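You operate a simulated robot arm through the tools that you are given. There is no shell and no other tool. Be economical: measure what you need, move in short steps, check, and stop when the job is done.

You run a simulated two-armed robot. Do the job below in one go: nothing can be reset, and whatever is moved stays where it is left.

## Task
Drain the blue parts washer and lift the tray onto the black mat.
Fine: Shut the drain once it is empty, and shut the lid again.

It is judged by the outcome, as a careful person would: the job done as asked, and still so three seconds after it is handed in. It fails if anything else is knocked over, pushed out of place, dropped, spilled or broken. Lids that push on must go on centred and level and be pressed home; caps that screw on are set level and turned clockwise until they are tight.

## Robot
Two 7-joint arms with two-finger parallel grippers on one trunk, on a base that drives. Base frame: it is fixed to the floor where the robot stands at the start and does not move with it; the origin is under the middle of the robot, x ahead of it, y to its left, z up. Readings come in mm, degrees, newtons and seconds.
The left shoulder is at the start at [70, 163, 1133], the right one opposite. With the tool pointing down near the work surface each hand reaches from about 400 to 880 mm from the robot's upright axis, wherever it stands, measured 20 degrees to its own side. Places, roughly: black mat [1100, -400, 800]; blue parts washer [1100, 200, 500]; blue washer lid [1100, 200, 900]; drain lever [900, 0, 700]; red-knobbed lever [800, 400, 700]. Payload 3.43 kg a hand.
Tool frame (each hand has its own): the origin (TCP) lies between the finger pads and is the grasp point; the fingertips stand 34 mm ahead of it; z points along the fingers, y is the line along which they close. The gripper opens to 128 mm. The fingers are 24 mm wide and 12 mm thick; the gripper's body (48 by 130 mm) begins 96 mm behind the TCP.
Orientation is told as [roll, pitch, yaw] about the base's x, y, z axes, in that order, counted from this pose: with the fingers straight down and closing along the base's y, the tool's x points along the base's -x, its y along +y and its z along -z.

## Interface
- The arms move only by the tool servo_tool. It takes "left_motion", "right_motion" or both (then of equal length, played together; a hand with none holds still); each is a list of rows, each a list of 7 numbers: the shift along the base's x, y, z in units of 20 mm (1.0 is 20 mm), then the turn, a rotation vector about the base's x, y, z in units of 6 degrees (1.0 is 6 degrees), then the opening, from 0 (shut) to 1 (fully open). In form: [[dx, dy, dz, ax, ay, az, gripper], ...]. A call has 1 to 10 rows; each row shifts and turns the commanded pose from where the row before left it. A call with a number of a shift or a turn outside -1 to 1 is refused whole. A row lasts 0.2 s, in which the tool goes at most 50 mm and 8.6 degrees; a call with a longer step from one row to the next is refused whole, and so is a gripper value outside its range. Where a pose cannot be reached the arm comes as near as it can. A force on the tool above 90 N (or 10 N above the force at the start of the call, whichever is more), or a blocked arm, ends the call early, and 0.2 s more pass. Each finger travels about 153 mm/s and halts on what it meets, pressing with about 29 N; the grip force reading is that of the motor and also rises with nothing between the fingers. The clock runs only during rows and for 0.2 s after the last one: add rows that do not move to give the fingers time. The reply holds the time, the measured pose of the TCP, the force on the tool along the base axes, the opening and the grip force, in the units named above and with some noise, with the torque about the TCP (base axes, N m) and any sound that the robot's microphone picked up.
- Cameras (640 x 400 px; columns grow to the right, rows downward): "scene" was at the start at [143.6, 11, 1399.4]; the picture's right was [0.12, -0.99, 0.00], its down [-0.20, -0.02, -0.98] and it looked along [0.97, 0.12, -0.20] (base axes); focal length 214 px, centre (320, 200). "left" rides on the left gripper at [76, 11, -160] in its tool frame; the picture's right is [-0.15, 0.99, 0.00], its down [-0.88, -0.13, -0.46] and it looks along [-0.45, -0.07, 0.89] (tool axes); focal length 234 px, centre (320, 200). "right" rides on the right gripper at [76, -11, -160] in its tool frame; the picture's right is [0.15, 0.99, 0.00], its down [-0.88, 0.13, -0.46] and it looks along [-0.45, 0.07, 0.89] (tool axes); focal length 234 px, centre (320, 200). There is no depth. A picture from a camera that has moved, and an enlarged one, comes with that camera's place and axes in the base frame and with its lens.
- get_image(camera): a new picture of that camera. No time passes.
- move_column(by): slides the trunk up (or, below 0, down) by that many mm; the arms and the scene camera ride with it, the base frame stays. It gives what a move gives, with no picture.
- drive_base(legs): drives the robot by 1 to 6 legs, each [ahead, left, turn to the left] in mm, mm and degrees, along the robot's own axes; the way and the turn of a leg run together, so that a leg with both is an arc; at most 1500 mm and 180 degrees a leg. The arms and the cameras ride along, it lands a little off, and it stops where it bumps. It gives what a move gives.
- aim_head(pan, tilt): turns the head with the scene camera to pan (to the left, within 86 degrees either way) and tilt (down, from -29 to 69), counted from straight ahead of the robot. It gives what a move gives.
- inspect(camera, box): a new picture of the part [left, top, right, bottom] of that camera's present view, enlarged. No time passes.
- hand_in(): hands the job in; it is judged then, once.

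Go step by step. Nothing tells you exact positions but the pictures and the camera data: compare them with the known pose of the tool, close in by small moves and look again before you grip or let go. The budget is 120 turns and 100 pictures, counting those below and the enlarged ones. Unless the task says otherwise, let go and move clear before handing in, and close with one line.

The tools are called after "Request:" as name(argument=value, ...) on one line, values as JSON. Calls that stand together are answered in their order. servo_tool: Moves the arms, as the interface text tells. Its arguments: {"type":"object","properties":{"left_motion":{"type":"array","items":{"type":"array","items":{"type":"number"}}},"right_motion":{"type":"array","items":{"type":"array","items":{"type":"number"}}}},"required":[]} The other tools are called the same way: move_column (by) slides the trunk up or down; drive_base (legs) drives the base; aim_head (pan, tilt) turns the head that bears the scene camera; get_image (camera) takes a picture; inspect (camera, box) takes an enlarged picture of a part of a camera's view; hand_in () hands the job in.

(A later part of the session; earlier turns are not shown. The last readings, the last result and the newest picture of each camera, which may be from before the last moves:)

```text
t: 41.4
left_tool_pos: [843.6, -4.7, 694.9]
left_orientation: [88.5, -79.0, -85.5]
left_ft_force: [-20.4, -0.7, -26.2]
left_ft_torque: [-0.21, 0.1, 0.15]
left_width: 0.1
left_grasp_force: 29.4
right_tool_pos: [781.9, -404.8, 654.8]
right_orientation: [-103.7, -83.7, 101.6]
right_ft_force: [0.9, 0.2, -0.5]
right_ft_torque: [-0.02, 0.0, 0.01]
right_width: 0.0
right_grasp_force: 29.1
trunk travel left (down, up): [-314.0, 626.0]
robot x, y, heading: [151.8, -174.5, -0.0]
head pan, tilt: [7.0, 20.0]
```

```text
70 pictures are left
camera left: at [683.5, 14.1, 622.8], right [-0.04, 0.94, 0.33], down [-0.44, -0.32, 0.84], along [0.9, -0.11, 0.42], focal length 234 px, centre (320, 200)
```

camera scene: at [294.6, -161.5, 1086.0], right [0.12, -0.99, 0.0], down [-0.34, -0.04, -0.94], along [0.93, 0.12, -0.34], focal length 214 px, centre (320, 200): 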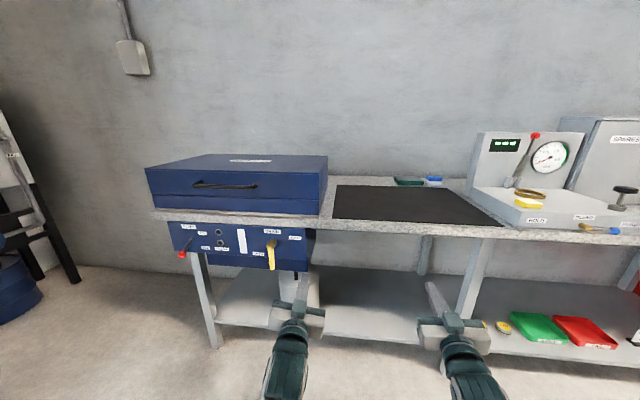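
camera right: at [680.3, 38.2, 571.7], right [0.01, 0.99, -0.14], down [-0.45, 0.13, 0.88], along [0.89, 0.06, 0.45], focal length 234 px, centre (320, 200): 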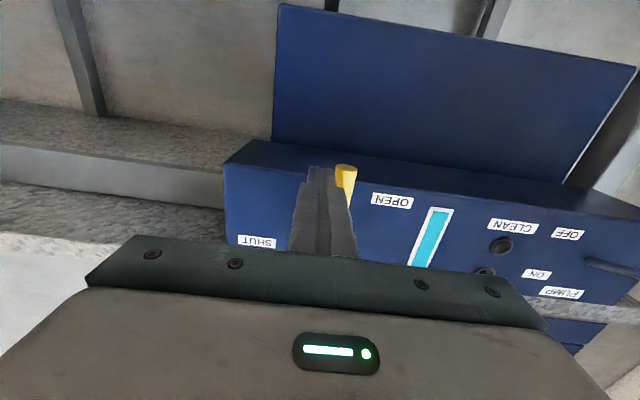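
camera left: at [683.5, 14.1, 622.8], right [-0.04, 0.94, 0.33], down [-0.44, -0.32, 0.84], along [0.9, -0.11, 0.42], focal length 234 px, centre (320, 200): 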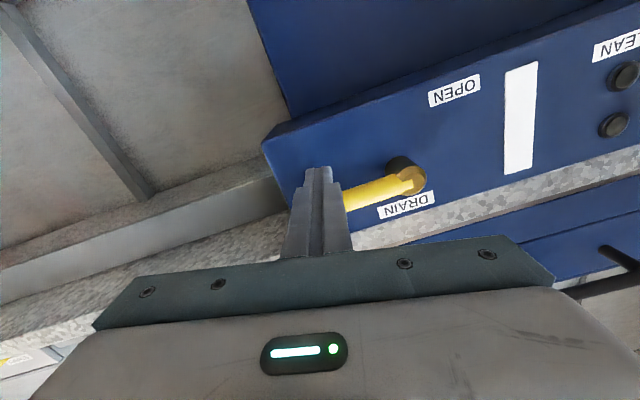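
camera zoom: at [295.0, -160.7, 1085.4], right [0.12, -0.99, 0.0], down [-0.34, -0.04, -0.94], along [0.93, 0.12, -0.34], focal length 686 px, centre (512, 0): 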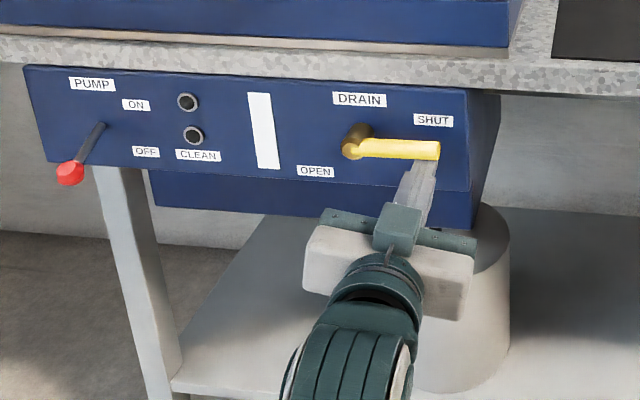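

The lever is back at SHUT, pressed to its stop, with the tank empty. Now I back out and raise both hands: left one rolled to a 45° forward-down pose for caging the lid handle, right one pointing down and up out of the way.

Request:
servo_tool(left_motion=[[0, 0, -0.5, 0, 0, 0, 0], [-1, 0, -0.2, 0, 0, 0, 0], [-1, 0, 0, 0, 0, 0, 0], [-1, 0, 0, 0, 0, 0, 0], [-1, 0.4, 1, 1, 0, 0, 0], [-1, 0.4, 1, 1, 0, 0, 0], [-1, 0.4, 1, 1, 0, 0, 0], [-1, 0.4, 1, 1, 0, 0, 0], [-0.5, 0.4, 1, 1, 0, 0, 0], [0, 0.4, 1, 1, 0, 0, 0]], right_motion=[[-1, 0, 0, 0, 0, 0, 0], [-1, 0, 0, 0, 0, 0, 0], [-0.5, 0, 1, 0, 1, 0, 0], [-0.5, 0, 1, 0, 1, 0, 0], [-0.5, 0, 1, 0, 1, 0, 0], [-0.5, 0, 1, 0, 1, 0, 0], [-0.5, 0, 1, 0, 1, 0, 0], [-0.5, 0, 1, 0, 1, 0, 0], [-0.5, 0, 1, 0, 1, 0, 0], [-0.5, 0, 1, 0, 1, 0, 0]])

Request:
servo_tool(left_motion=[[0, 0.4, 1, 1, 0, 0, 0], [0, 0.4, 1, 1, 0, 0, 0], [0, 0.4, 1, 1, 0, 0, 0], [0, 0.4, 1, 1, 1, 0, 0], [0, 0.4, 1, 1, 1, 0, 0], [0, 0, 1, 1, 1, 0, 0], [0, 0, 1, 0.2, 1, 0, 0], [0, 0, 0.5, 0, 1, 0, 0], [0, 0, 0, 0, 1, 0, 0], [0, 0, 0, 0, 1, 0, 0]], right_motion=[[-0.5, 0, 1, 0, 1, 0, 0], [-0.5, 0, 1, 0, 1, 0, 0], [-0.5, 0, 1, 0, 1, 0, 0], [-0.5, 0, 1, 0, 1, 0, 0], [-0.5, 0, 1, 0, 1, 0, 0], [-0.5, 0, 1, 0, 1, 0, 0], [0, 0, 1, 0, 0, 0, 0], [0, 0, 1, 0, 0, 0, 0], [0, 0, 1, 0, 0, 0, 0], [0, 0, 1, 0, 0, 0, 0]])

Request:
get_image(camera="scene")

```text
t: 43.8
left_tool_pos: [761.2, 31.6, 785.0]
left_orientation: [92.6, -43.0, -89.8]
left_ft_force: [-0.5, 0.5, 0.0]
left_ft_torque: [-0.02, 0.02, 0.01]
left_width: 0.0
left_grasp_force: 28.9
left hand out of reach, approached as far as the arm can: row 7, 8, 9, 10
right_tool_pos: [747.7, -506.8, 638.2]
right_orientation: [-14.6, -42.3, 9.5]
right_ft_force: [0.8, -0.5, 0.3]
right_ft_torque: [-0.02, 0.0, -0.02]
right_width: 0.3
right_grasp_force: 28.9
right hand out of reach, approached as far as the arm can: row 3, 4, 5, 6, 7, 8, 9, 10
trunk travel left (down, up): [-314.0, 626.0]
robot x, y, heading: [150.4, -173.0, 0.0]
head pan, tilt: [7.0, 20.0]
stopped in row 10 (right hand): the arm was blocked; the commanded pose is now the measured one
```

```text
t: 46.0
left_tool_pos: [768.4, 71.0, 932.9]
left_orientation: [51.2, -2.2, -83.2]
left_ft_force: [-0.5, 0.1, 0.2]
left_ft_torque: [0.01, -0.02, 0.0]
left_width: 0.1
left_grasp_force: 29.1
left hand out of reach, approached as far as the arm can: row 1, 3
right_tool_pos: [740.0, -561.5, 799.1]
right_orientation: [-9.1, -9.7, 7.1]
right_ft_force: [0.8, 0.5, -0.5]
right_ft_torque: [-0.03, -0.02, 0.02]
right_width: 0.0
right_grasp_force: 29.2
right hand out of reach, approached as far as the arm can: row 1, 2, 3, 4, 5, 6
trunk travel left (down, up): [-314.0, 626.0]
robot x, y, heading: [148.6, -170.7, 0.1]
head pan, tilt: [7.0, 20.0]
```

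```text
69 pictures are left
camera scene: at [294.2, -161.0, 1086.0], right [0.12, -0.99, 0.0], down [-0.34, -0.04, -0.94], along [0.93, 0.12, -0.34], focal length 214 px, centre (320, 200)
```

scene: 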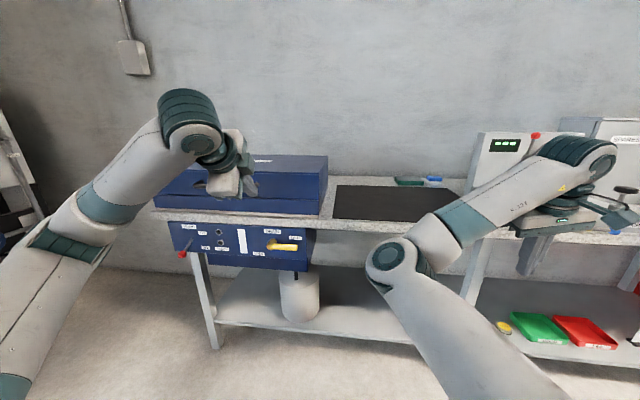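

The drain lever still stands at SHUT. I raise the trunk so both hands are well above the lid, pull the right hand in, then drive closer and centre on the lid.

Request:
move_column(by=250)

Request:
servo_tool(right_motion=[[-1, 0.5, 0.5, 0, 0, 0, 0], [-1, 0.5, 0.5, 0, 0, 0, 0], [-1, 0.5, 0.5, 0, 0, 0, 0], [-1, 0.5, 0.5, 0, 0, 0, 0], [-1, 0.5, 0.5, 0, 0, 0, 0]])

Request:
drive_base(legs=[[0, 130, 0], [180, 0, 0]])

Request:
aim_head(pan=15, tilt=35)

Request:
get_image(camera="scene")

Request:
get_image(camera="left")

```text
t: 48.5
left_tool_pos: [770.0, 71.4, 1182.8]
left_orientation: [51.1, -2.3, -83.4]
left_ft_force: [0.2, 0.7, -0.2]
left_ft_torque: [0.0, -0.01, 0.03]
left_width: 0.0
left_grasp_force: 29.0
right_tool_pos: [740.2, -563.6, 1047.9]
right_orientation: [-9.2, -9.6, 7.1]
right_ft_force: [0.1, 0.2, -0.7]
right_ft_torque: [0.03, 0.02, -0.03]
right_width: 0.0
right_grasp_force: 29.3
trunk travel left (down, up): [-564.0, 376.0]
robot x, y, heading: [153.7, -170.4, 0.2]
head pan, tilt: [7.0, 20.0]
```

```text
t: 49.7
left_tool_pos: [769.7, 70.8, 1184.5]
left_orientation: [51.2, -2.2, -83.5]
left_ft_force: [-0.5, 0.2, -0.5]
left_ft_torque: [-0.02, -0.04, 0.0]
left_width: 0.0
left_grasp_force: 29.0
right_tool_pos: [651.0, -576.5, 1099.9]
right_orientation: [-9.2, -9.7, 7.1]
right_ft_force: [0.2, 0.6, -0.1]
right_ft_torque: [-0.01, -0.01, 0.01]
right_width: 0.0
right_grasp_force: 28.5
right hand out of reach, approached as far as the arm can: row 1, 2, 3, 4, 5
trunk travel left (down, up): [-564.0, 376.0]
robot x, y, heading: [151.8, -173.2, 0.1]
head pan, tilt: [7.0, 20.0]
```

```text
t: 52.1
left_tool_pos: [949.2, 203.2, 1183.3]
left_orientation: [51.1, -2.2, -83.2]
left_ft_force: [0.7, 0.4, 0.5]
left_ft_torque: [0.01, 0.0, -0.03]
left_width: 0.0
left_grasp_force: 28.8
right_tool_pos: [832.6, -444.4, 1100.2]
right_orientation: [-9.1, -9.5, 7.1]
right_ft_force: [-0.5, -0.6, -0.2]
right_ft_torque: [-0.01, 0.0, -0.02]
right_width: 0.0
right_grasp_force: 28.8
trunk travel left (down, up): [-564.0, 376.0]
robot x, y, heading: [329.8, -42.8, 0.3]
head pan, tilt: [7.0, 20.0]
```

```text
t: 52.9
left_tool_pos: [948.4, 203.7, 1183.4]
left_orientation: [51.1, -2.3, -83.2]
left_ft_force: [0.0, -0.2, -0.1]
left_ft_torque: [-0.01, 0.0, -0.02]
left_width: 0.0
left_grasp_force: 29.2
right_tool_pos: [830.5, -444.4, 1101.0]
right_orientation: [-9.3, -9.5, 7.2]
right_ft_force: [-0.5, -0.5, 0.2]
right_ft_torque: [0.02, 0.02, -0.03]
right_width: 0.0
right_grasp_force: 29.2
trunk travel left (down, up): [-564.0, 376.0]
robot x, y, heading: [331.9, -37.6, 0.2]
head pan, tilt: [15.0, 35.0]
```

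```text
68 pictures are left
camera scene: at [466.4, -17.5, 1312.3], right [0.26, -0.97, 0.0], down [-0.55, -0.15, -0.82], along [0.79, 0.21, -0.57], focal length 214 px, centre (320, 200)
```

scene: 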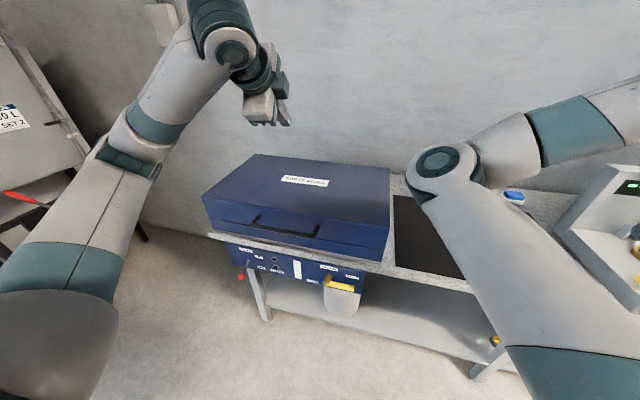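

```text
67 pictures are left
camera left: at [823.1, 269.9, 1289.2], right [0.63, -0.04, 0.78], down [-0.33, -0.92, 0.22], along [0.7, -0.39, -0.59], focal length 234 px, centre (320, 200)
```

left: 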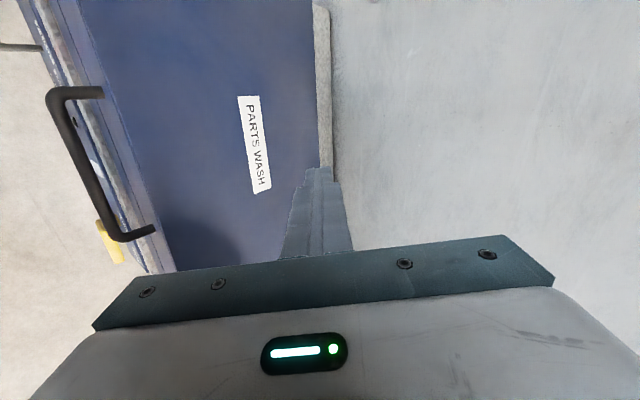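

I now see the lid from closer. I enlarge the handle to fix its position precisely.

Request:
inspect(camera="scene", box=[190, 140, 400, 271])

Request:
inspect(camera="left", box=[0, 60, 208, 290])

```text
3.05 times, centred on (295, 206) of scene
camera zoom: at [466.4, -17.5, 1312.3], right [0.26, -0.97, 0.0], down [-0.55, -0.15, -0.82], along [0.79, 0.21, -0.57], focal length 654 px, centre (396, 183)
```

zoom: 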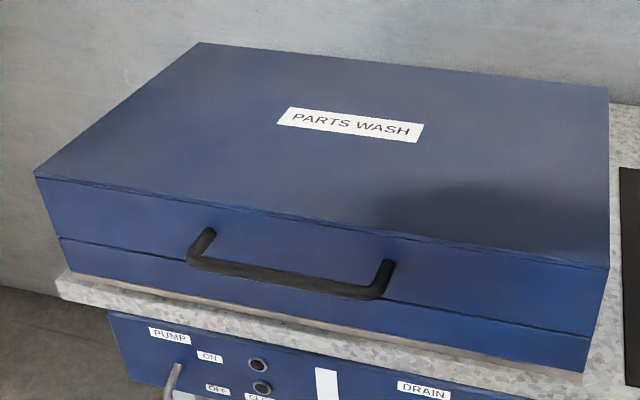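

```text
1.74 times, centred on (104, 175) of left
camera zoom: at [823.1, 269.9, 1289.2], right [0.63, -0.04, 0.78], down [-0.33, -0.92, 0.22], along [0.7, -0.39, -0.59], focal length 407 px, centre (696, 244)
```

zoom: 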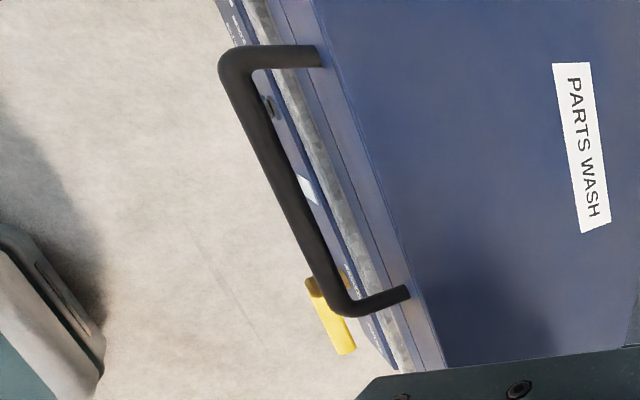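

The handle bar comes out at about x≈852, y≈100–290, z≈917, standing ~45 mm off the lid front (x≈897). I bring the left hand, fingers partly open, to a standoff in front of and above the bar.

Request:
servo_tool(left_motion=[[-1, 0, 0, 0, 0, -0.6, 0.4], [-1, 0, 0, 0, 0, -0.5, 0.4], [-1, 0, 0, 0, 0, 0, 0.4], [-1, 0, 0, 0, 0, 0, 0.4], [-1, 0, -0.5, 0, 0, 0, 0.4], [-1, 0, -0.8, 0, 0, 0, 0.4], [-1, 0, -0.8, 0, 0, 0, 0.4], [-1, -0.5, -0.8, 0, 0, 0, 0.4], [0, 0, -1, 0, 0, 0, 0.4], [0, 0, -1, 0, 0, 0, 0.4]])

Request:
get_image(camera="left")

```text
t: 55.1
left_tool_pos: [832.6, 198.7, 1125.8]
left_orientation: [50.9, -2.4, -89.8]
left_ft_force: [0.0, 0.8, 0.7]
left_ft_torque: [-0.01, 0.01, -0.01]
left_width: 51.0
left_grasp_force: 0.1
left hand out of reach, approached as far as the arm can: row 7, 8, 9, 10
right_tool_pos: [832.3, -443.8, 1101.1]
right_orientation: [-9.2, -9.6, 7.2]
right_ft_force: [0.0, 0.5, 0.7]
right_ft_torque: [0.03, -0.01, 0.0]
right_width: 0.2
right_grasp_force: 28.6
trunk travel left (down, up): [-564.0, 376.0]
robot x, y, heading: [329.4, -40.5, 0.2]
head pan, tilt: [15.0, 35.0]
```

```text
64 pictures are left
camera left: at [714.6, 279.1, 1230.4], right [0.62, -0.11, 0.77], down [-0.43, -0.87, 0.22], along [0.65, -0.47, -0.59], focal length 234 px, centre (320, 200)
```

left: 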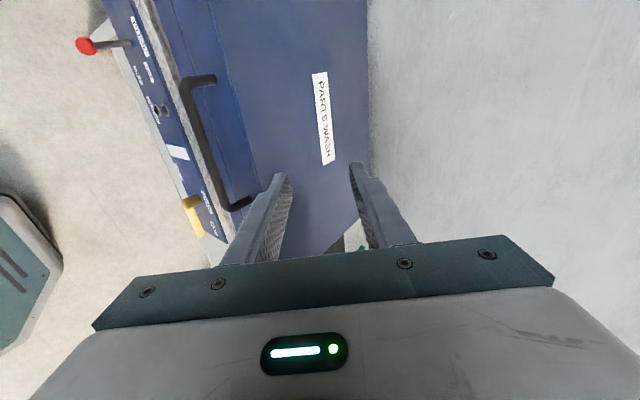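

The bar estimate is confirmed (x≈855, z≈917). The arm is too cramped here, so I back the base a little and then lower the hand to the standoff.

Request:
drive_base(legs=[[-70, 0, 0]])

Request:
servo_tool(left_motion=[[0, 0, -1, 0, 0, 0, 0.4], [0, 0, -1, 0, 0, 0, 0.4], [0, 0, -1, 0, 0, 0, 0.4], [0, 0, -1, 0, 0, 0, 0.4], [0, 0, -1, 0, 0, 0, 0.4], [0, 0, -1, 0, 0, 0, 0.4], [0, 0, -1, 0, 0, 0, 0.4]])

Request:
get_image(camera="left")

Request:
get_image(camera="scene")

```text
t: 56.1
left_tool_pos: [759.4, 196.3, 1124.9]
left_orientation: [51.1, -2.3, -90.0]
left_ft_force: [-0.4, 0.1, 0.6]
left_ft_torque: [0.01, -0.04, 0.01]
left_width: 51.1
left_grasp_force: 0.1
right_tool_pos: [760.9, -444.9, 1101.4]
right_orientation: [-9.2, -9.6, 7.2]
right_ft_force: [0.2, 0.4, 1.0]
right_ft_torque: [0.01, -0.04, 0.01]
right_width: 0.0
right_grasp_force: 29.0
trunk travel left (down, up): [-564.0, 376.0]
robot x, y, heading: [258.5, -40.4, 0.0]
head pan, tilt: [15.0, 35.0]
```

```text
t: 57.7
left_tool_pos: [815.0, 198.2, 1009.9]
left_orientation: [50.9, -2.3, -89.9]
left_ft_force: [-0.3, -0.1, -0.5]
left_ft_torque: [0.04, -0.04, -0.03]
left_width: 51.2
left_grasp_force: 0.1
left hand out of reach, approached as far as the arm can: row 1, 2, 3, 4, 5, 6, 7
right_tool_pos: [760.4, -444.5, 1101.0]
right_orientation: [-9.3, -9.6, 7.1]
right_ft_force: [0.8, 0.2, 0.1]
right_ft_torque: [-0.01, 0.0, 0.03]
right_width: 0.0
right_grasp_force: 29.0
trunk travel left (down, up): [-564.0, 376.0]
robot x, y, heading: [258.6, -38.7, 0.1]
head pan, tilt: [15.0, 35.0]
```

```text
63 pictures are left
camera left: at [699.7, 278.7, 1116.4], right [0.62, -0.11, 0.77], down [-0.43, -0.87, 0.22], along [0.65, -0.47, -0.59], focal length 234 px, centre (320, 200)
```

left: 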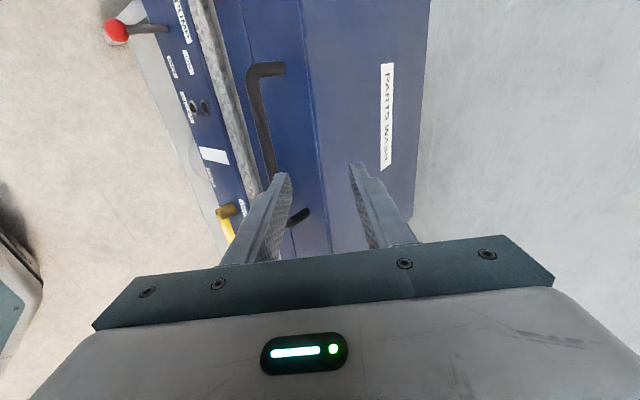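

```text
62 pictures are left
camera scene: at [396.5, -17.6, 1312.2], right [0.26, -0.97, 0.0], down [-0.55, -0.15, -0.82], along [0.79, 0.21, -0.57], focal length 214 px, centre (320, 200)
```

scene: 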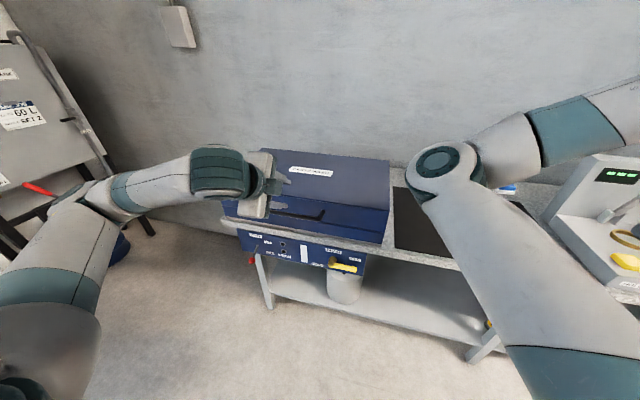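

Still too cramped; I back the base another 100 mm and try the standoff.

Request:
drive_base(legs=[[-100, 0, 0]])

Request:
servo_tool(left_motion=[[0.5, 0, -1, 0, 0, 0, 0.4], [1, 0, -1, 0, 0, 0, 0.4], [1, 0, 0, 0, 0, 0, 0.4], [1, 0, 0, 0, 0, 0, 0.4]])

Request:
get_image(camera="left")

Request:
inspect(camera="scene", box=[220, 140, 400, 252])

```text
t: 58.9
left_tool_pos: [715.9, 199.1, 1012.2]
left_orientation: [50.9, -2.3, -89.8]
left_ft_force: [-0.4, -0.4, -0.4]
left_ft_torque: [0.02, -0.03, 0.0]
left_width: 51.4
left_grasp_force: 0.0
right_tool_pos: [662.2, -444.8, 1101.4]
right_orientation: [-9.1, -9.6, 7.2]
right_ft_force: [0.3, 0.1, 1.4]
right_ft_torque: [0.01, 0.0, 0.01]
right_width: 0.0
right_grasp_force: 28.7
trunk travel left (down, up): [-564.0, 376.0]
robot x, y, heading: [160.1, -41.4, 0.3]
head pan, tilt: [15.0, 35.0]
```

```text
t: 59.9
left_tool_pos: [785.7, 201.8, 969.7]
left_orientation: [50.8, -2.3, -89.9]
left_ft_force: [-0.2, 0.3, 0.2]
left_ft_torque: [-0.02, 0.0, -0.01]
left_width: 51.2
left_grasp_force: 0.0
right_tool_pos: [663.7, -443.4, 1100.4]
right_orientation: [-9.2, -9.6, 7.2]
right_ft_force: [0.6, 0.1, 0.7]
right_ft_torque: [0.0, 0.0, -0.01]
right_width: 0.0
right_grasp_force: 29.1
trunk travel left (down, up): [-564.0, 376.0]
robot x, y, heading: [160.5, -44.4, 0.2]
head pan, tilt: [15.0, 35.0]
```

```text
61 pictures are left
camera left: at [670.1, 281.4, 1076.1], right [0.63, -0.11, 0.77], down [-0.43, -0.87, 0.22], along [0.65, -0.47, -0.6], focal length 234 px, centre (320, 200)
```

left: 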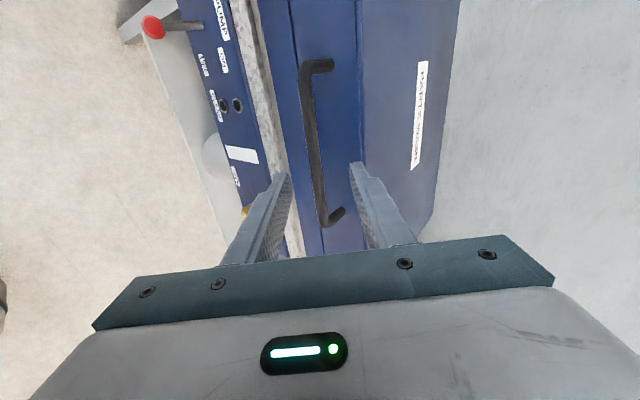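

```text
3.56 times, centred on (310, 196) of scene
camera zoom: at [298.1, -17.8, 1312.1], right [0.26, -0.96, 0.0], down [-0.55, -0.15, -0.82], along [0.79, 0.22, -0.57], focal length 763 px, centre (356, 214)
```

zoom: 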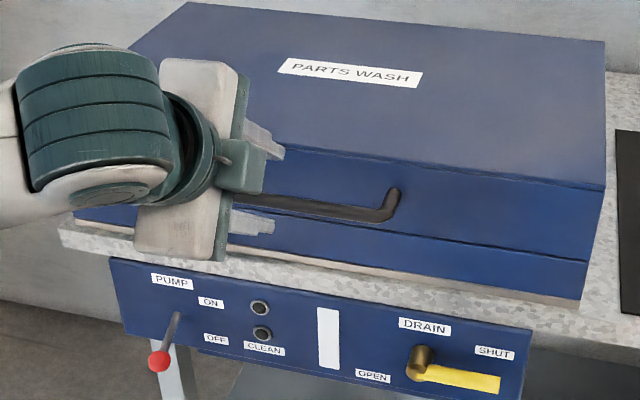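

The bar lies nearly on the approach line, between the finger planes. I narrow the fingers a bit and advance along the tool axis.

Request:
servo_tool(left_motion=[[0.7, 0, -0.6, 0, 0, 0, 0.34], [0.7, 0, -0.6, 0, 0, 0, 0.34], [0.7, -0.2, -0.6, 0, 0, 0, 0.34], [0.3, -0.2, -0.3, 0, 0, 0, 0.34]])

Request:
get_image(camera="left")

Request:
inspect(camera="scene", box=[220, 140, 400, 252])

```text
t: 60.9
left_tool_pos: [834.5, 190.3, 928.7]
left_orientation: [50.8, -2.4, -89.6]
left_ft_force: [-0.4, -0.2, 0.1]
left_ft_torque: [0.01, -0.01, -0.01]
left_width: 43.6
left_grasp_force: 0.1
right_tool_pos: [663.4, -444.6, 1099.7]
right_orientation: [-9.2, -9.6, 7.2]
right_ft_force: [-0.1, 0.4, -0.1]
right_ft_torque: [0.0, 0.0, 0.03]
right_width: 0.2
right_grasp_force: 29.2
trunk travel left (down, up): [-564.0, 376.0]
robot x, y, heading: [160.4, -42.6, 0.2]
head pan, tilt: [15.0, 35.0]
```

```text
59 pictures are left
camera left: at [719.4, 271.0, 1034.5], right [0.63, -0.11, 0.77], down [-0.43, -0.87, 0.22], along [0.65, -0.47, -0.6], focal length 234 px, centre (320, 200)
```

left: 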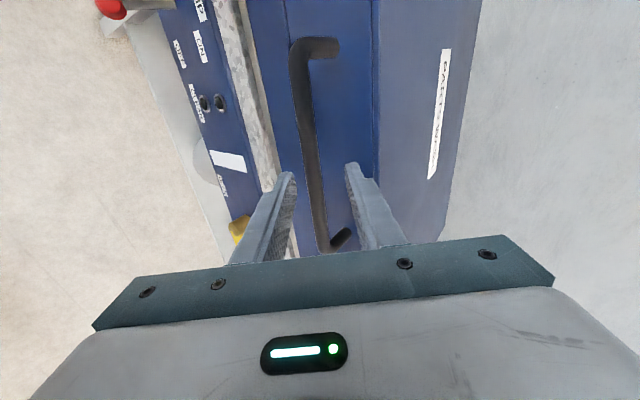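

```text
3.56 times, centred on (310, 196) of scene
camera zoom: at [297.7, -17.6, 1312.2], right [0.26, -0.96, 0.0], down [-0.55, -0.15, -0.82], along [0.79, 0.22, -0.57], focal length 763 px, centre (356, 214)
```

zoom: 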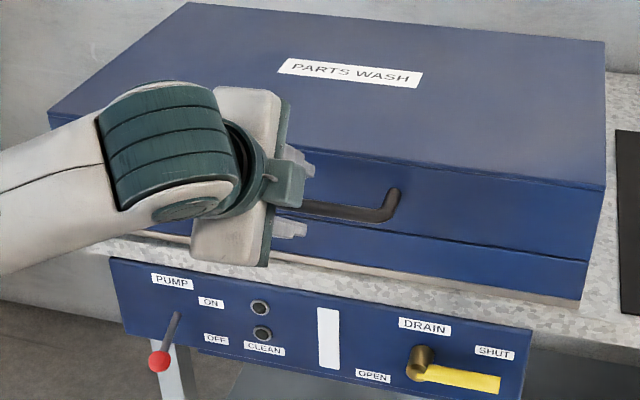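

The bar appears between the fingertips. I close gently to confirm it is held.

Request:
servo_tool(left_motion=[[0.2, 0, -0.15, 0, 0, 0, 0.34], [0, 0, 0, 0, 0, 0, 0], [0, 0, 0, 0, 0, 0, 0], [0, 0, 0, 0, 0, 0, 0]])

```text
t: 61.9
left_tool_pos: [838.0, 189.5, 925.8]
left_orientation: [50.9, -2.3, -89.9]
left_ft_force: [-11.3, 0.0, -4.4]
left_ft_torque: [0.6, 0.48, -1.13]
left_width: 13.9
left_grasp_force: 45.2
right_tool_pos: [662.1, -444.0, 1101.3]
right_orientation: [-9.1, -9.6, 7.2]
right_ft_force: [0.6, -0.2, -0.8]
right_ft_torque: [0.0, 0.02, 0.02]
right_width: 0.0
right_grasp_force: 28.6
trunk travel left (down, up): [-564.0, 376.0]
robot x, y, heading: [161.8, -38.5, 0.2]
head pan, tilt: [15.0, 35.0]
```

The handle is gripped (13.9 mm). I loosen to a cage and lift along the lid's arc, a first 15 degrees.

Request:
servo_tool(left_motion=[[0.15, 0, 0.97, 0, 0, 0, 0.18], [0.2, 0, 0.96, 0, 0, 0, 0.18], [0.25, 0, 0.95, 0, 0, 0, 0.18], [0.3, 0, 0.93, 0, 0, 0, 0.18], [0.35, 0, 0.92, 0, 0, 0, 0.18]])

Request:
get_image(camera="scene")

Request:
get_image(camera="left")

```text
t: 63.1
left_tool_pos: [862.3, 189.8, 1022.1]
left_orientation: [50.9, -2.3, -89.8]
left_ft_force: [-3.9, 0.2, -1.0]
left_ft_torque: [0.03, 0.14, -0.05]
left_width: 25.7
left_grasp_force: 2.3
right_tool_pos: [662.8, -443.4, 1101.0]
right_orientation: [-9.2, -9.5, 7.3]
right_ft_force: [0.4, 0.4, 0.4]
right_ft_torque: [-0.01, 0.0, 0.0]
right_width: 0.0
right_grasp_force: 29.2
trunk travel left (down, up): [-564.0, 376.0]
robot x, y, heading: [161.9, -39.9, 0.4]
head pan, tilt: [15.0, 35.0]
```

```text
57 pictures are left
camera scene: at [297.2, -18.0, 1312.2], right [0.26, -0.96, 0.0], down [-0.55, -0.15, -0.82], along [0.79, 0.22, -0.57], focal length 214 px, centre (320, 200)
```

scene: 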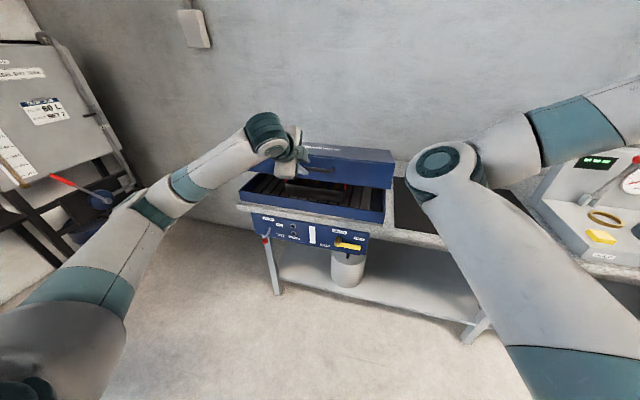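

```text
56 pictures are left
camera left: at [746.7, 270.4, 1127.6], right [0.62, -0.11, 0.77], down [-0.43, -0.87, 0.22], along [0.65, -0.47, -0.59], focal length 234 px, centre (320, 200)
```

left: 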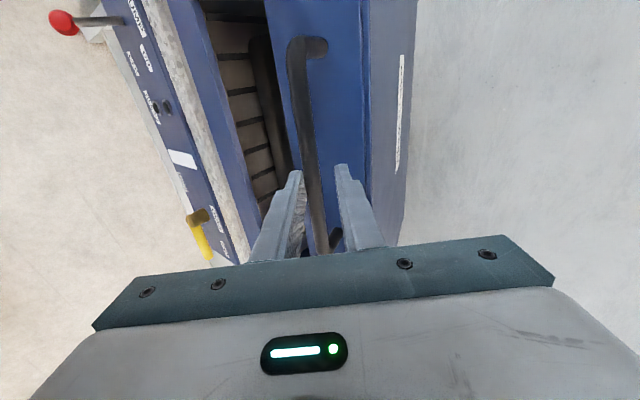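

The lid rises easily and follows the arc; the tray is visible inside. I continue.

Request:
servo_tool(left_motion=[[0.39, 0, 0.9, 0, 0, 0, 0.18], [0.44, 0, 0.88, 0, 0, 0, 0.18], [0.49, 0, 0.85, 0, 0, 0, 0.18], [0.53, 0, 0.83, 0, 0, 0, 0.18], [0.57, 0, 0.8, 0, 0, 0, 0.18], [0.61, 0, 0.77, 0, 0, 0, 0.18], [0.65, 0, 0.73, 0, 0, 0, 0.18]])

Request:
get_image(camera="scene")

Request:
get_image(camera="left")

```text
t: 64.7
left_tool_pos: [937.6, 189.9, 1136.7]
left_orientation: [50.9, -2.3, -89.9]
left_ft_force: [-2.1, -0.6, -3.2]
left_ft_torque: [0.06, 0.06, 0.0]
left_width: 24.9
left_grasp_force: 2.0
right_tool_pos: [662.4, -444.7, 1101.3]
right_orientation: [-9.2, -9.6, 7.1]
right_ft_force: [-0.1, -0.1, 0.2]
right_ft_torque: [0.01, 0.02, 0.0]
right_width: 0.5
right_grasp_force: 29.0
trunk travel left (down, up): [-564.0, 376.0]
robot x, y, heading: [160.4, -42.5, 0.1]
head pan, tilt: [15.0, 35.0]
```

```text
55 pictures are left
camera scene: at [297.7, -18.0, 1312.2], right [0.26, -0.96, 0.0], down [-0.55, -0.15, -0.82], along [0.79, 0.22, -0.57], focal length 214 px, centre (320, 200)
```

scene: 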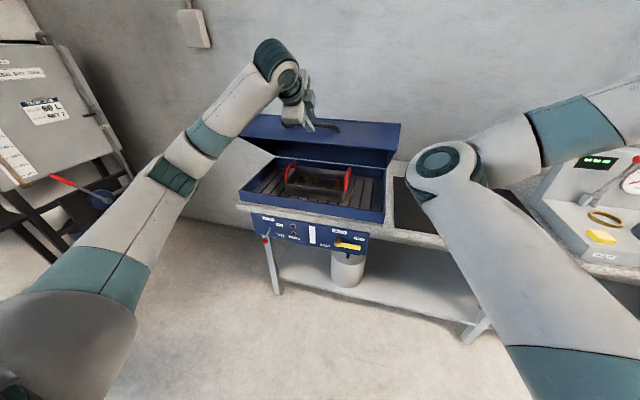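

```text
54 pictures are left
camera left: at [821.2, 270.0, 1241.6], right [0.62, -0.11, 0.77], down [-0.43, -0.87, 0.22], along [0.65, -0.47, -0.59], focal length 234 px, centre (320, 200)
```

left: 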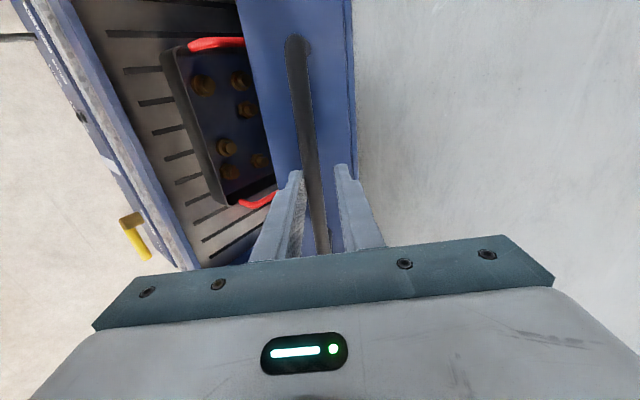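

Request:
servo_tool(left_motion=[[0.69, 0, 0.7, 0, 0, 0, 0.18], [0.72, 0, 0.66, 0, 0, 0, 0.18], [0.76, 0, 0.62, 0, 0, 0, 0.18], [0.79, 0, 0.58, 0, 0, 0, 0.18], [0.82, 0, 0.54, 0, 0, 0, 0.18], [0.85, 0, 0.49, 0, 0, 0, 0.18], [0.87, 0, 0.45, 0, 0, 0, 0.18], [0.89, 0, 0.4, 0, 0, 0, 0.18]])

Request:
get_image(camera="scene")

Request:
get_image(camera="left")

```text
t: 66.5
left_tool_pos: [1063.9, 187.4, 1223.9]
left_orientation: [50.8, -2.2, -89.8]
left_ft_force: [-1.4, -0.1, -3.2]
left_ft_torque: [0.05, 0.01, 0.0]
left_width: 25.0
left_grasp_force: 1.7
right_tool_pos: [662.7, -444.5, 1100.5]
right_orientation: [-9.3, -9.7, 7.2]
right_ft_force: [0.0, -0.4, 0.4]
right_ft_torque: [0.0, 0.0, -0.01]
right_width: 0.0
right_grasp_force: 28.8
trunk travel left (down, up): [-564.0, 376.0]
robot x, y, heading: [162.2, -42.6, 0.4]
head pan, tilt: [15.0, 35.0]
```

```text
53 pictures are left
camera scene: at [298.1, -18.0, 1312.1], right [0.26, -0.96, 0.0], down [-0.55, -0.15, -0.82], along [0.79, 0.22, -0.57], focal length 214 px, centre (320, 200)
```

scene: 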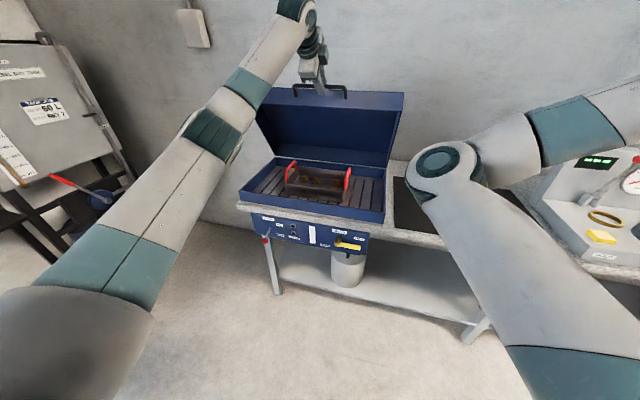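

```text
52 pictures are left
camera left: at [948.4, 268.2, 1329.2], right [0.63, -0.11, 0.77], down [-0.43, -0.87, 0.22], along [0.65, -0.47, -0.6], focal length 234 px, centre (320, 200)
```

left: 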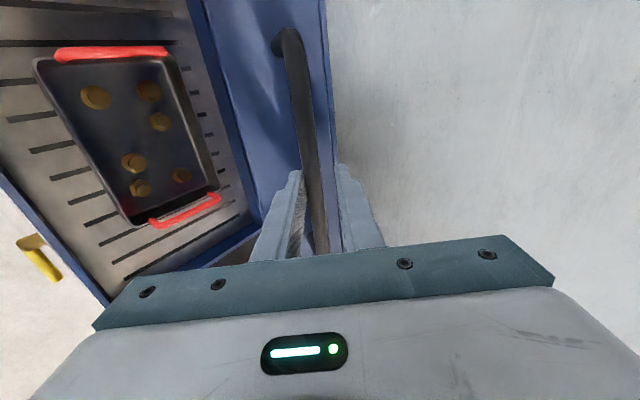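

Request:
servo_tool(left_motion=[[0.91, 0, 0.36, 0, 0, 0, 0.18], [0.93, 0, 0.31, 0, 0, 0, 0.18], [0.95, 0, 0.26, 0, 0, 0, 0.18], [0.96, 0, 0.21, 0, 0, 0, 0.18], [0.97, 0, 0.16, 0, 0, 0, 0.18], [0, 0, 0, 0, 0, 0, 0.18]])

Request:
get_image(camera="scene")

Request:
get_image(camera="left")

```text
t: 67.9
left_tool_pos: [1118.9, 188.2, 1238.6]
left_orientation: [51.0, -2.3, -89.8]
left_ft_force: [-1.2, 0.0, 0.4]
left_ft_torque: [-0.02, -0.02, 0.02]
left_width: 22.8
left_grasp_force: 0.2
left hand out of reach, approached as far as the arm can: row 4, 5
right_tool_pos: [663.1, -443.8, 1099.0]
right_orientation: [-9.2, -9.6, 7.2]
right_ft_force: [0.1, -0.6, -0.1]
right_ft_torque: [0.03, 0.0, 0.03]
right_width: 0.1
right_grasp_force: 29.4
trunk travel left (down, up): [-564.0, 376.0]
robot x, y, heading: [163.0, -39.0, 0.1]
head pan, tilt: [15.0, 35.0]
```

```text
51 pictures are left
camera scene: at [297.4, -18.2, 1312.2], right [0.26, -0.96, 0.0], down [-0.55, -0.15, -0.82], along [0.79, 0.22, -0.57], focal length 214 px, centre (320, 200)
```

scene: 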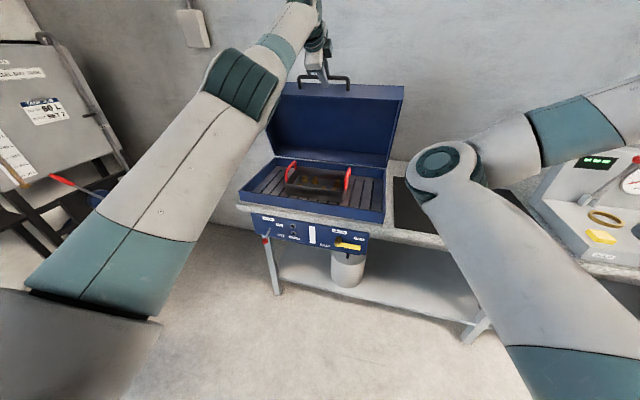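

```text
50 pictures are left
camera left: at [1002.4, 269.1, 1344.8], right [0.62, -0.11, 0.77], down [-0.43, -0.87, 0.22], along [0.65, -0.47, -0.59], focal length 234 px, centre (320, 200)
```

left: 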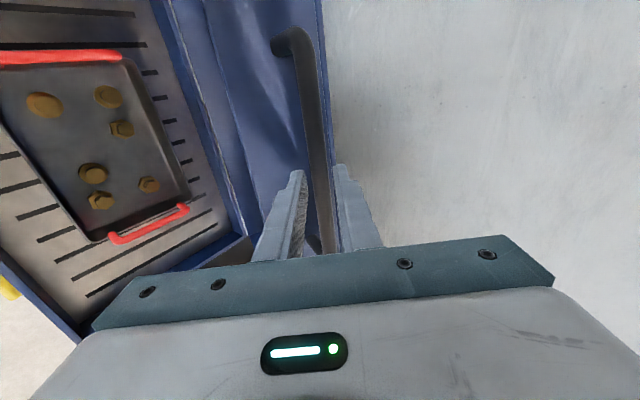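

The lid seems to bear no load on the hand. I open the cage slightly to test whether the lid holds by itself.

Request:
servo_tool(left_motion=[[0, 0, 0, 0, 0, 0, 0.4], [0, 0, 0, 0, 0, 0, 0.4], [0, 0, 0, 0, 0, 0, 0.4], [0, 0, 0, 0, 0, 0, 0.4]])

Request:
get_image(camera="left")

```text
t: 68.9
left_tool_pos: [1119.4, 189.7, 1237.7]
left_orientation: [51.0, -2.3, -89.7]
left_ft_force: [-0.3, -0.1, 0.2]
left_ft_torque: [-0.03, -0.02, 0.02]
left_width: 51.2
left_grasp_force: 0.1
right_tool_pos: [663.2, -443.7, 1101.2]
right_orientation: [-9.1, -9.5, 7.2]
right_ft_force: [0.9, -0.5, 0.4]
right_ft_torque: [0.0, -0.02, -0.03]
right_width: 0.1
right_grasp_force: 29.1
trunk travel left (down, up): [-564.0, 376.0]
robot x, y, heading: [160.0, -41.3, 0.5]
head pan, tilt: [15.0, 35.0]
```

```text
49 pictures are left
camera left: at [1002.7, 269.8, 1344.2], right [0.62, -0.11, 0.77], down [-0.43, -0.87, 0.22], along [0.65, -0.47, -0.6], focal length 234 px, centre (320, 200)
```

left: 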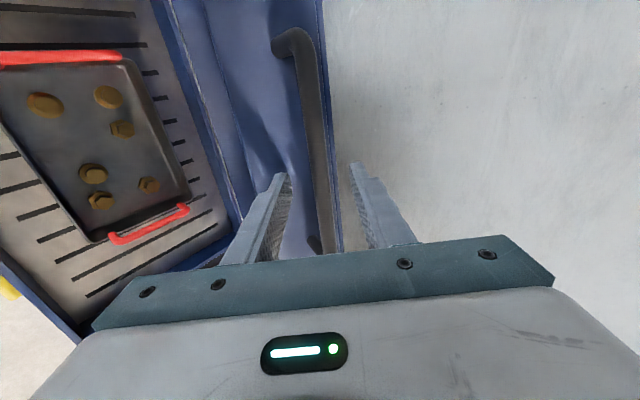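

The lid holds itself. I push it a bit further open by driving ahead with the cage around the bar.

Request:
servo_tool(left_motion=[[0, 0, 0.2, 0, 0, 0, 0.3], [0, 0, 0, 0, 0, 0, 0.3]])

Request:
drive_base(legs=[[90, 0, 0]])

Request:
get_image(camera="scene")

Request:
get_image(camera="left")

```text
t: 69.5
left_tool_pos: [1117.5, 189.6, 1241.2]
left_orientation: [50.8, -2.4, -89.8]
left_ft_force: [0.3, 0.5, 0.0]
left_ft_torque: [-0.02, -0.01, 0.02]
left_width: 38.0
left_grasp_force: 0.0
right_tool_pos: [663.3, -444.7, 1100.0]
right_orientation: [-9.3, -9.6, 7.2]
right_ft_force: [0.1, -0.4, -0.1]
right_ft_torque: [0.02, -0.03, -0.02]
right_width: 0.0
right_grasp_force: 29.1
trunk travel left (down, up): [-564.0, 376.0]
robot x, y, heading: [162.4, -41.6, 0.2]
head pan, tilt: [15.0, 35.0]
```

```text
t: 70.6
left_tool_pos: [1203.9, 190.8, 1247.6]
left_orientation: [51.4, -2.2, -89.8]
left_ft_force: [-4.8, 1.9, 26.9]
left_ft_torque: [0.38, -0.09, 0.06]
left_width: 27.7
left_grasp_force: 0.0
right_tool_pos: [749.8, -444.9, 1101.8]
right_orientation: [-9.2, -9.8, 7.3]
right_ft_force: [0.4, 0.4, -0.6]
right_ft_torque: [-0.01, 0.0, -0.01]
right_width: 0.0
right_grasp_force: 28.7
trunk travel left (down, up): [-564.0, 376.0]
robot x, y, heading: [251.0, -36.0, 0.3]
head pan, tilt: [15.0, 35.0]
```

```text
48 pictures are left
camera scene: at [383.4, -18.0, 1312.9], right [0.26, -0.96, 0.0], down [-0.55, -0.15, -0.82], along [0.79, 0.22, -0.57], focal length 214 px, centre (320, 200)
```

scene: 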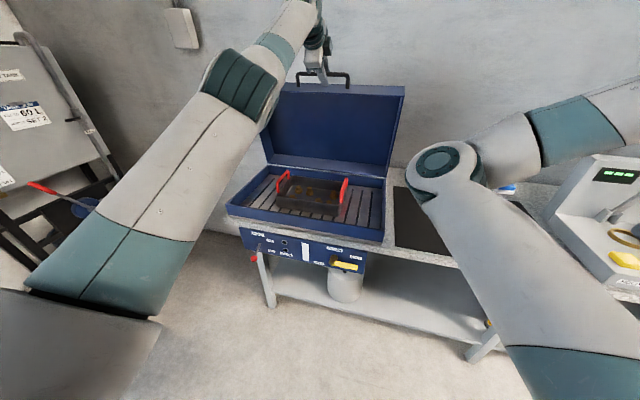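

```text
47 pictures are left
camera left: at [1086.0, 270.2, 1352.7], right [0.62, -0.11, 0.78], down [-0.43, -0.87, 0.22], along [0.65, -0.47, -0.59], focal length 234 px, centre (320, 200)
```

left: 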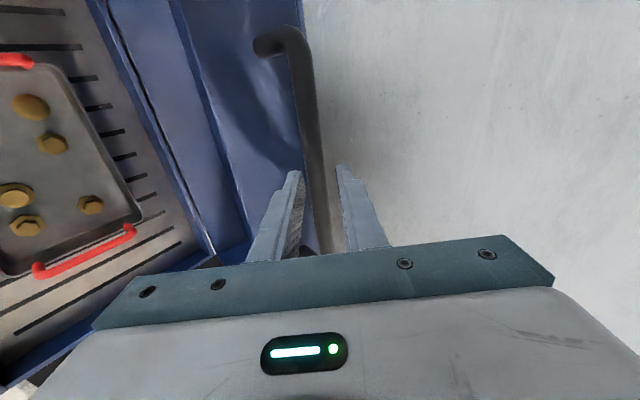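

The lid stands about upright now. I withdraw the left hand back and up, and look at the tray.

Request:
servo_tool(left_motion=[[0, 0, 0, 0, 0, 0, 0.5], [0, 0, 0, 0, 0, 0, 0.5], [-0.8, 0, 0.65, 0, 0, 0, 0.5], [-0.8, 0, 0.65, 0, 0, 0, 0.5], [-0.8, 0, 0.65, 0, 0, 0, 0.5], [-0.8, 0, 0.65, 0, 0, 0, 0.5], [-1, 0, 0.4, 0, 0, 0, 0.5], [-1, 0, 0, 0, 0, 0, 0.5], [-1, 0, 0, 0, 0, 0, 0.5], [-1, 0, 0, 0, 0, 0, 0.5]])

Request:
get_image(camera="left")

Request:
inspect(camera="scene", box=[215, 70, 415, 290])

```text
t: 72.8
left_tool_pos: [1065.9, 190.5, 1301.8]
left_orientation: [51.1, -2.3, -89.7]
left_ft_force: [0.3, 0.5, -0.6]
left_ft_torque: [-0.01, 0.0, -0.01]
left_width: 64.3
left_grasp_force: 0.2
right_tool_pos: [752.3, -442.8, 1100.9]
right_orientation: [-9.2, -9.6, 7.3]
right_ft_force: [0.5, -0.2, 0.1]
right_ft_torque: [0.0, 0.02, -0.01]
right_width: 0.0
right_grasp_force: 28.7
trunk travel left (down, up): [-564.0, 376.0]
robot x, y, heading: [250.1, -43.2, 0.3]
head pan, tilt: [15.0, 35.0]
```

```text
46 pictures are left
camera left: at [947.1, 270.4, 1407.5], right [0.62, -0.11, 0.77], down [-0.43, -0.87, 0.22], along [0.65, -0.47, -0.59], focal length 234 px, centre (320, 200)
```

left: 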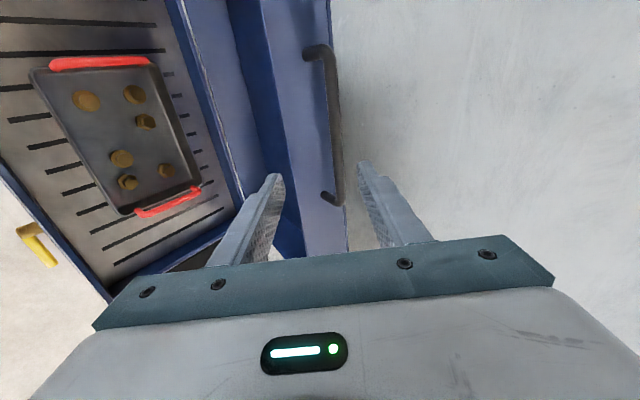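

```text
1.82 times, centred on (315, 180) of scene
camera zoom: at [387.7, -16.9, 1312.2], right [0.26, -0.96, 0.0], down [-0.55, -0.15, -0.82], along [0.79, 0.22, -0.57], focal length 390 px, centre (329, 236)
```

zoom: 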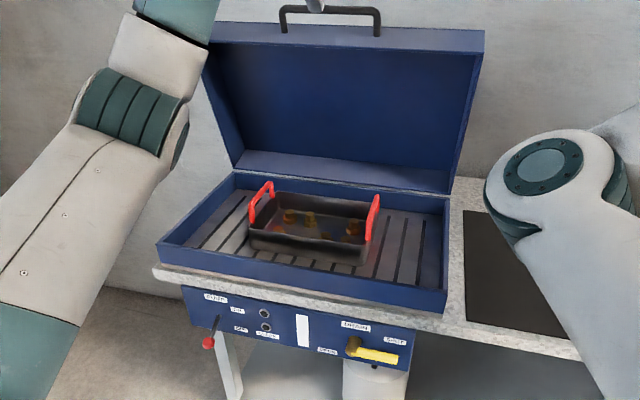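

The tray's upright red bails are at about (1057, 319, 910) and (1055, 80, 915), bars along x. I turn the left hand to point down with fingers closing along y, and the right hand level as well.

Request:
servo_tool(left_motion=[[-1, 0, 0, 0, 0.85, 0, 0.5], [-1, 0, 0, 0, 0.85, 0, 0.5], [-1, 0, 0, 0, 0.85, 0, 0.5], [-1, 0, 0, 0, 0.85, 0, 0.5], [-1, 0, 0, 0, 0.85, 0, 0.5], [-1, 0, -0.5, 0, 0.85, 0, 0.5], [-1, 0, -0.5, 0, 0.85, 0, 0.5], [-1, 0, -0.5, 0, 0.85, 0, 0.5], [-1, 0, -0.5, 0, 0.85, 0, 0.5], [-1, 0, -0.5, 0, 0.85, 0, 0.5]])

Request:
servo_tool(left_motion=[[-0.5, 0, -0.5, 0, 0, 1, 0.5], [-0.5, 0, -0.5, 0, 0, 1, 0.5], [0, 0, -0.5, 0, 0, 1, 0.5], [0, 0, -0.5, 0, 0, 1, 0.5], [0, 0, -0.5, 0, 0, 1, 0.5], [0, 0, 0, 0, 0, 1, 0.5], [0, 0, 0, 0, 0, 1, 0.5], [0, 0, 0, 0, 0, 1, 0.5], [0, 0, 0, 0, 0, 1, 0.5], [0, 0, 0, 0, 0, 1, 0.5]], right_motion=[[0, 0, 0, 0, 0, -1, 0.5], [0, 0, 0, 0, 0, -0.2, 0.5], [0, 0, 0, 1, 0, 0, 0.5], [0, 0, 0, 0.5, 0, 0, 0.5], [0, 0, 0, 0, 1, 0, 0.5], [0, 0, 0, 0, 0.6, 0, 0.5], [0, 1, 0, 0, 0, 0, 0.5], [0, 1, 0, 0, 0, 0, 0.5], [0, 1, 0, 0, 0, 0, 0.5], [0, 1, 0, 0, 0, 0, 0.5]])

Request:
servo_tool(left_motion=[[0, 0, 0, 0, 0, 1, 0.5], [0, 0, 0, 0, 0, 1, 0.5], [0, 0, 0, 0, 0, 1, 0.5], [0, 0, 0, 0, 0, 1, 0.5], [0, 0, 0, 0, 0, 1, 0.5], [0, 0, 0, 0, 0, 0, 0.5]], right_motion=[[0, 1, 0, 0, 0, 0, 0.5], [0, 1, 0, 0, 0, 0, 0.5], [0, 1, 0, 0, 0, 0, 0.5], [0, 1, 0, 0, 0, 0, 0.5], [0, 1, 0, 0, 0, 0, 0.5], [0, 1, 0, 0, 0, 0, 0.5]])

Request:
get_image(camera="scene")

```text
t: 75.0
left_tool_pos: [863.6, 189.5, 1253.1]
left_orientation: [-0.1, -1.3, -88.0]
left_ft_force: [0.3, 0.0, -0.3]
left_ft_torque: [0.0, -0.01, 0.0]
left_width: 64.2
left_grasp_force: 0.1
right_tool_pos: [753.5, -442.9, 1100.9]
right_orientation: [-9.3, -9.6, 7.3]
right_ft_force: [-0.9, 0.4, 1.0]
right_ft_torque: [-0.01, -0.01, -0.02]
right_width: 0.0
right_grasp_force: 29.1
trunk travel left (down, up): [-564.0, 376.0]
robot x, y, heading: [253.9, -38.1, 0.4]
head pan, tilt: [15.0, 35.0]
```

```text
t: 77.2
left_tool_pos: [843.7, 190.4, 1203.3]
left_orientation: [-0.1, -1.2, -28.0]
left_ft_force: [0.2, 0.7, 0.4]
left_ft_torque: [0.0, 0.0, 0.0]
left_width: 63.9
left_grasp_force: 0.1
right_tool_pos: [759.5, -432.5, 1102.3]
right_orientation: [-0.3, 0.0, -1.4]
right_ft_force: [0.1, 0.9, -0.5]
right_ft_torque: [-0.01, -0.03, -0.01]
right_width: 63.8
right_grasp_force: 0.1
right hand out of reach, approached as far as the arm can: row 7, 8, 9, 10
trunk travel left (down, up): [-564.0, 376.0]
robot x, y, heading: [253.6, -38.2, 0.3]
head pan, tilt: [15.0, 35.0]
```

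```text
t: 78.6
left_tool_pos: [843.5, 191.7, 1203.2]
left_orientation: [0.0, -1.2, 2.0]
left_ft_force: [0.0, -0.3, 0.3]
left_ft_torque: [0.01, 0.01, 0.02]
left_width: 64.2
left_grasp_force: 0.0
right_tool_pos: [758.8, -432.8, 1103.0]
right_orientation: [-0.3, 0.1, -1.4]
right_ft_force: [-0.9, 0.2, -0.3]
right_ft_torque: [0.0, 0.01, -0.02]
right_width: 64.0
right_grasp_force: 0.1
right hand out of reach, approached as far as the arm can: row 1, 2, 3, 4, 5, 6
trunk travel left (down, up): [-564.0, 376.0]
robot x, y, heading: [254.0, -41.7, 0.6]
head pan, tilt: [15.0, 35.0]
```

```text
44 pictures are left
camera scene: at [388.0, -17.3, 1312.2], right [0.26, -0.96, 0.0], down [-0.55, -0.15, -0.82], along [0.79, 0.22, -0.57], focal length 214 px, centre (320, 200)
```

scene: 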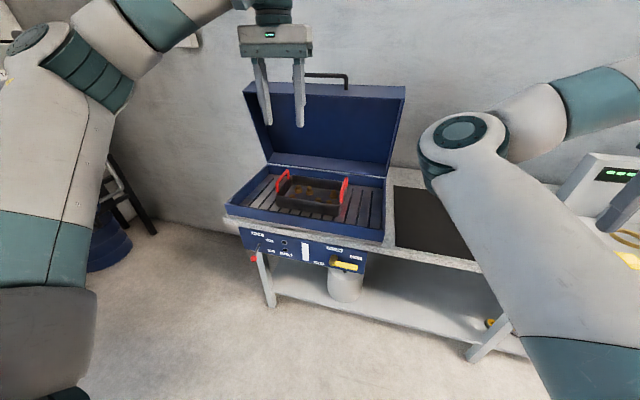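

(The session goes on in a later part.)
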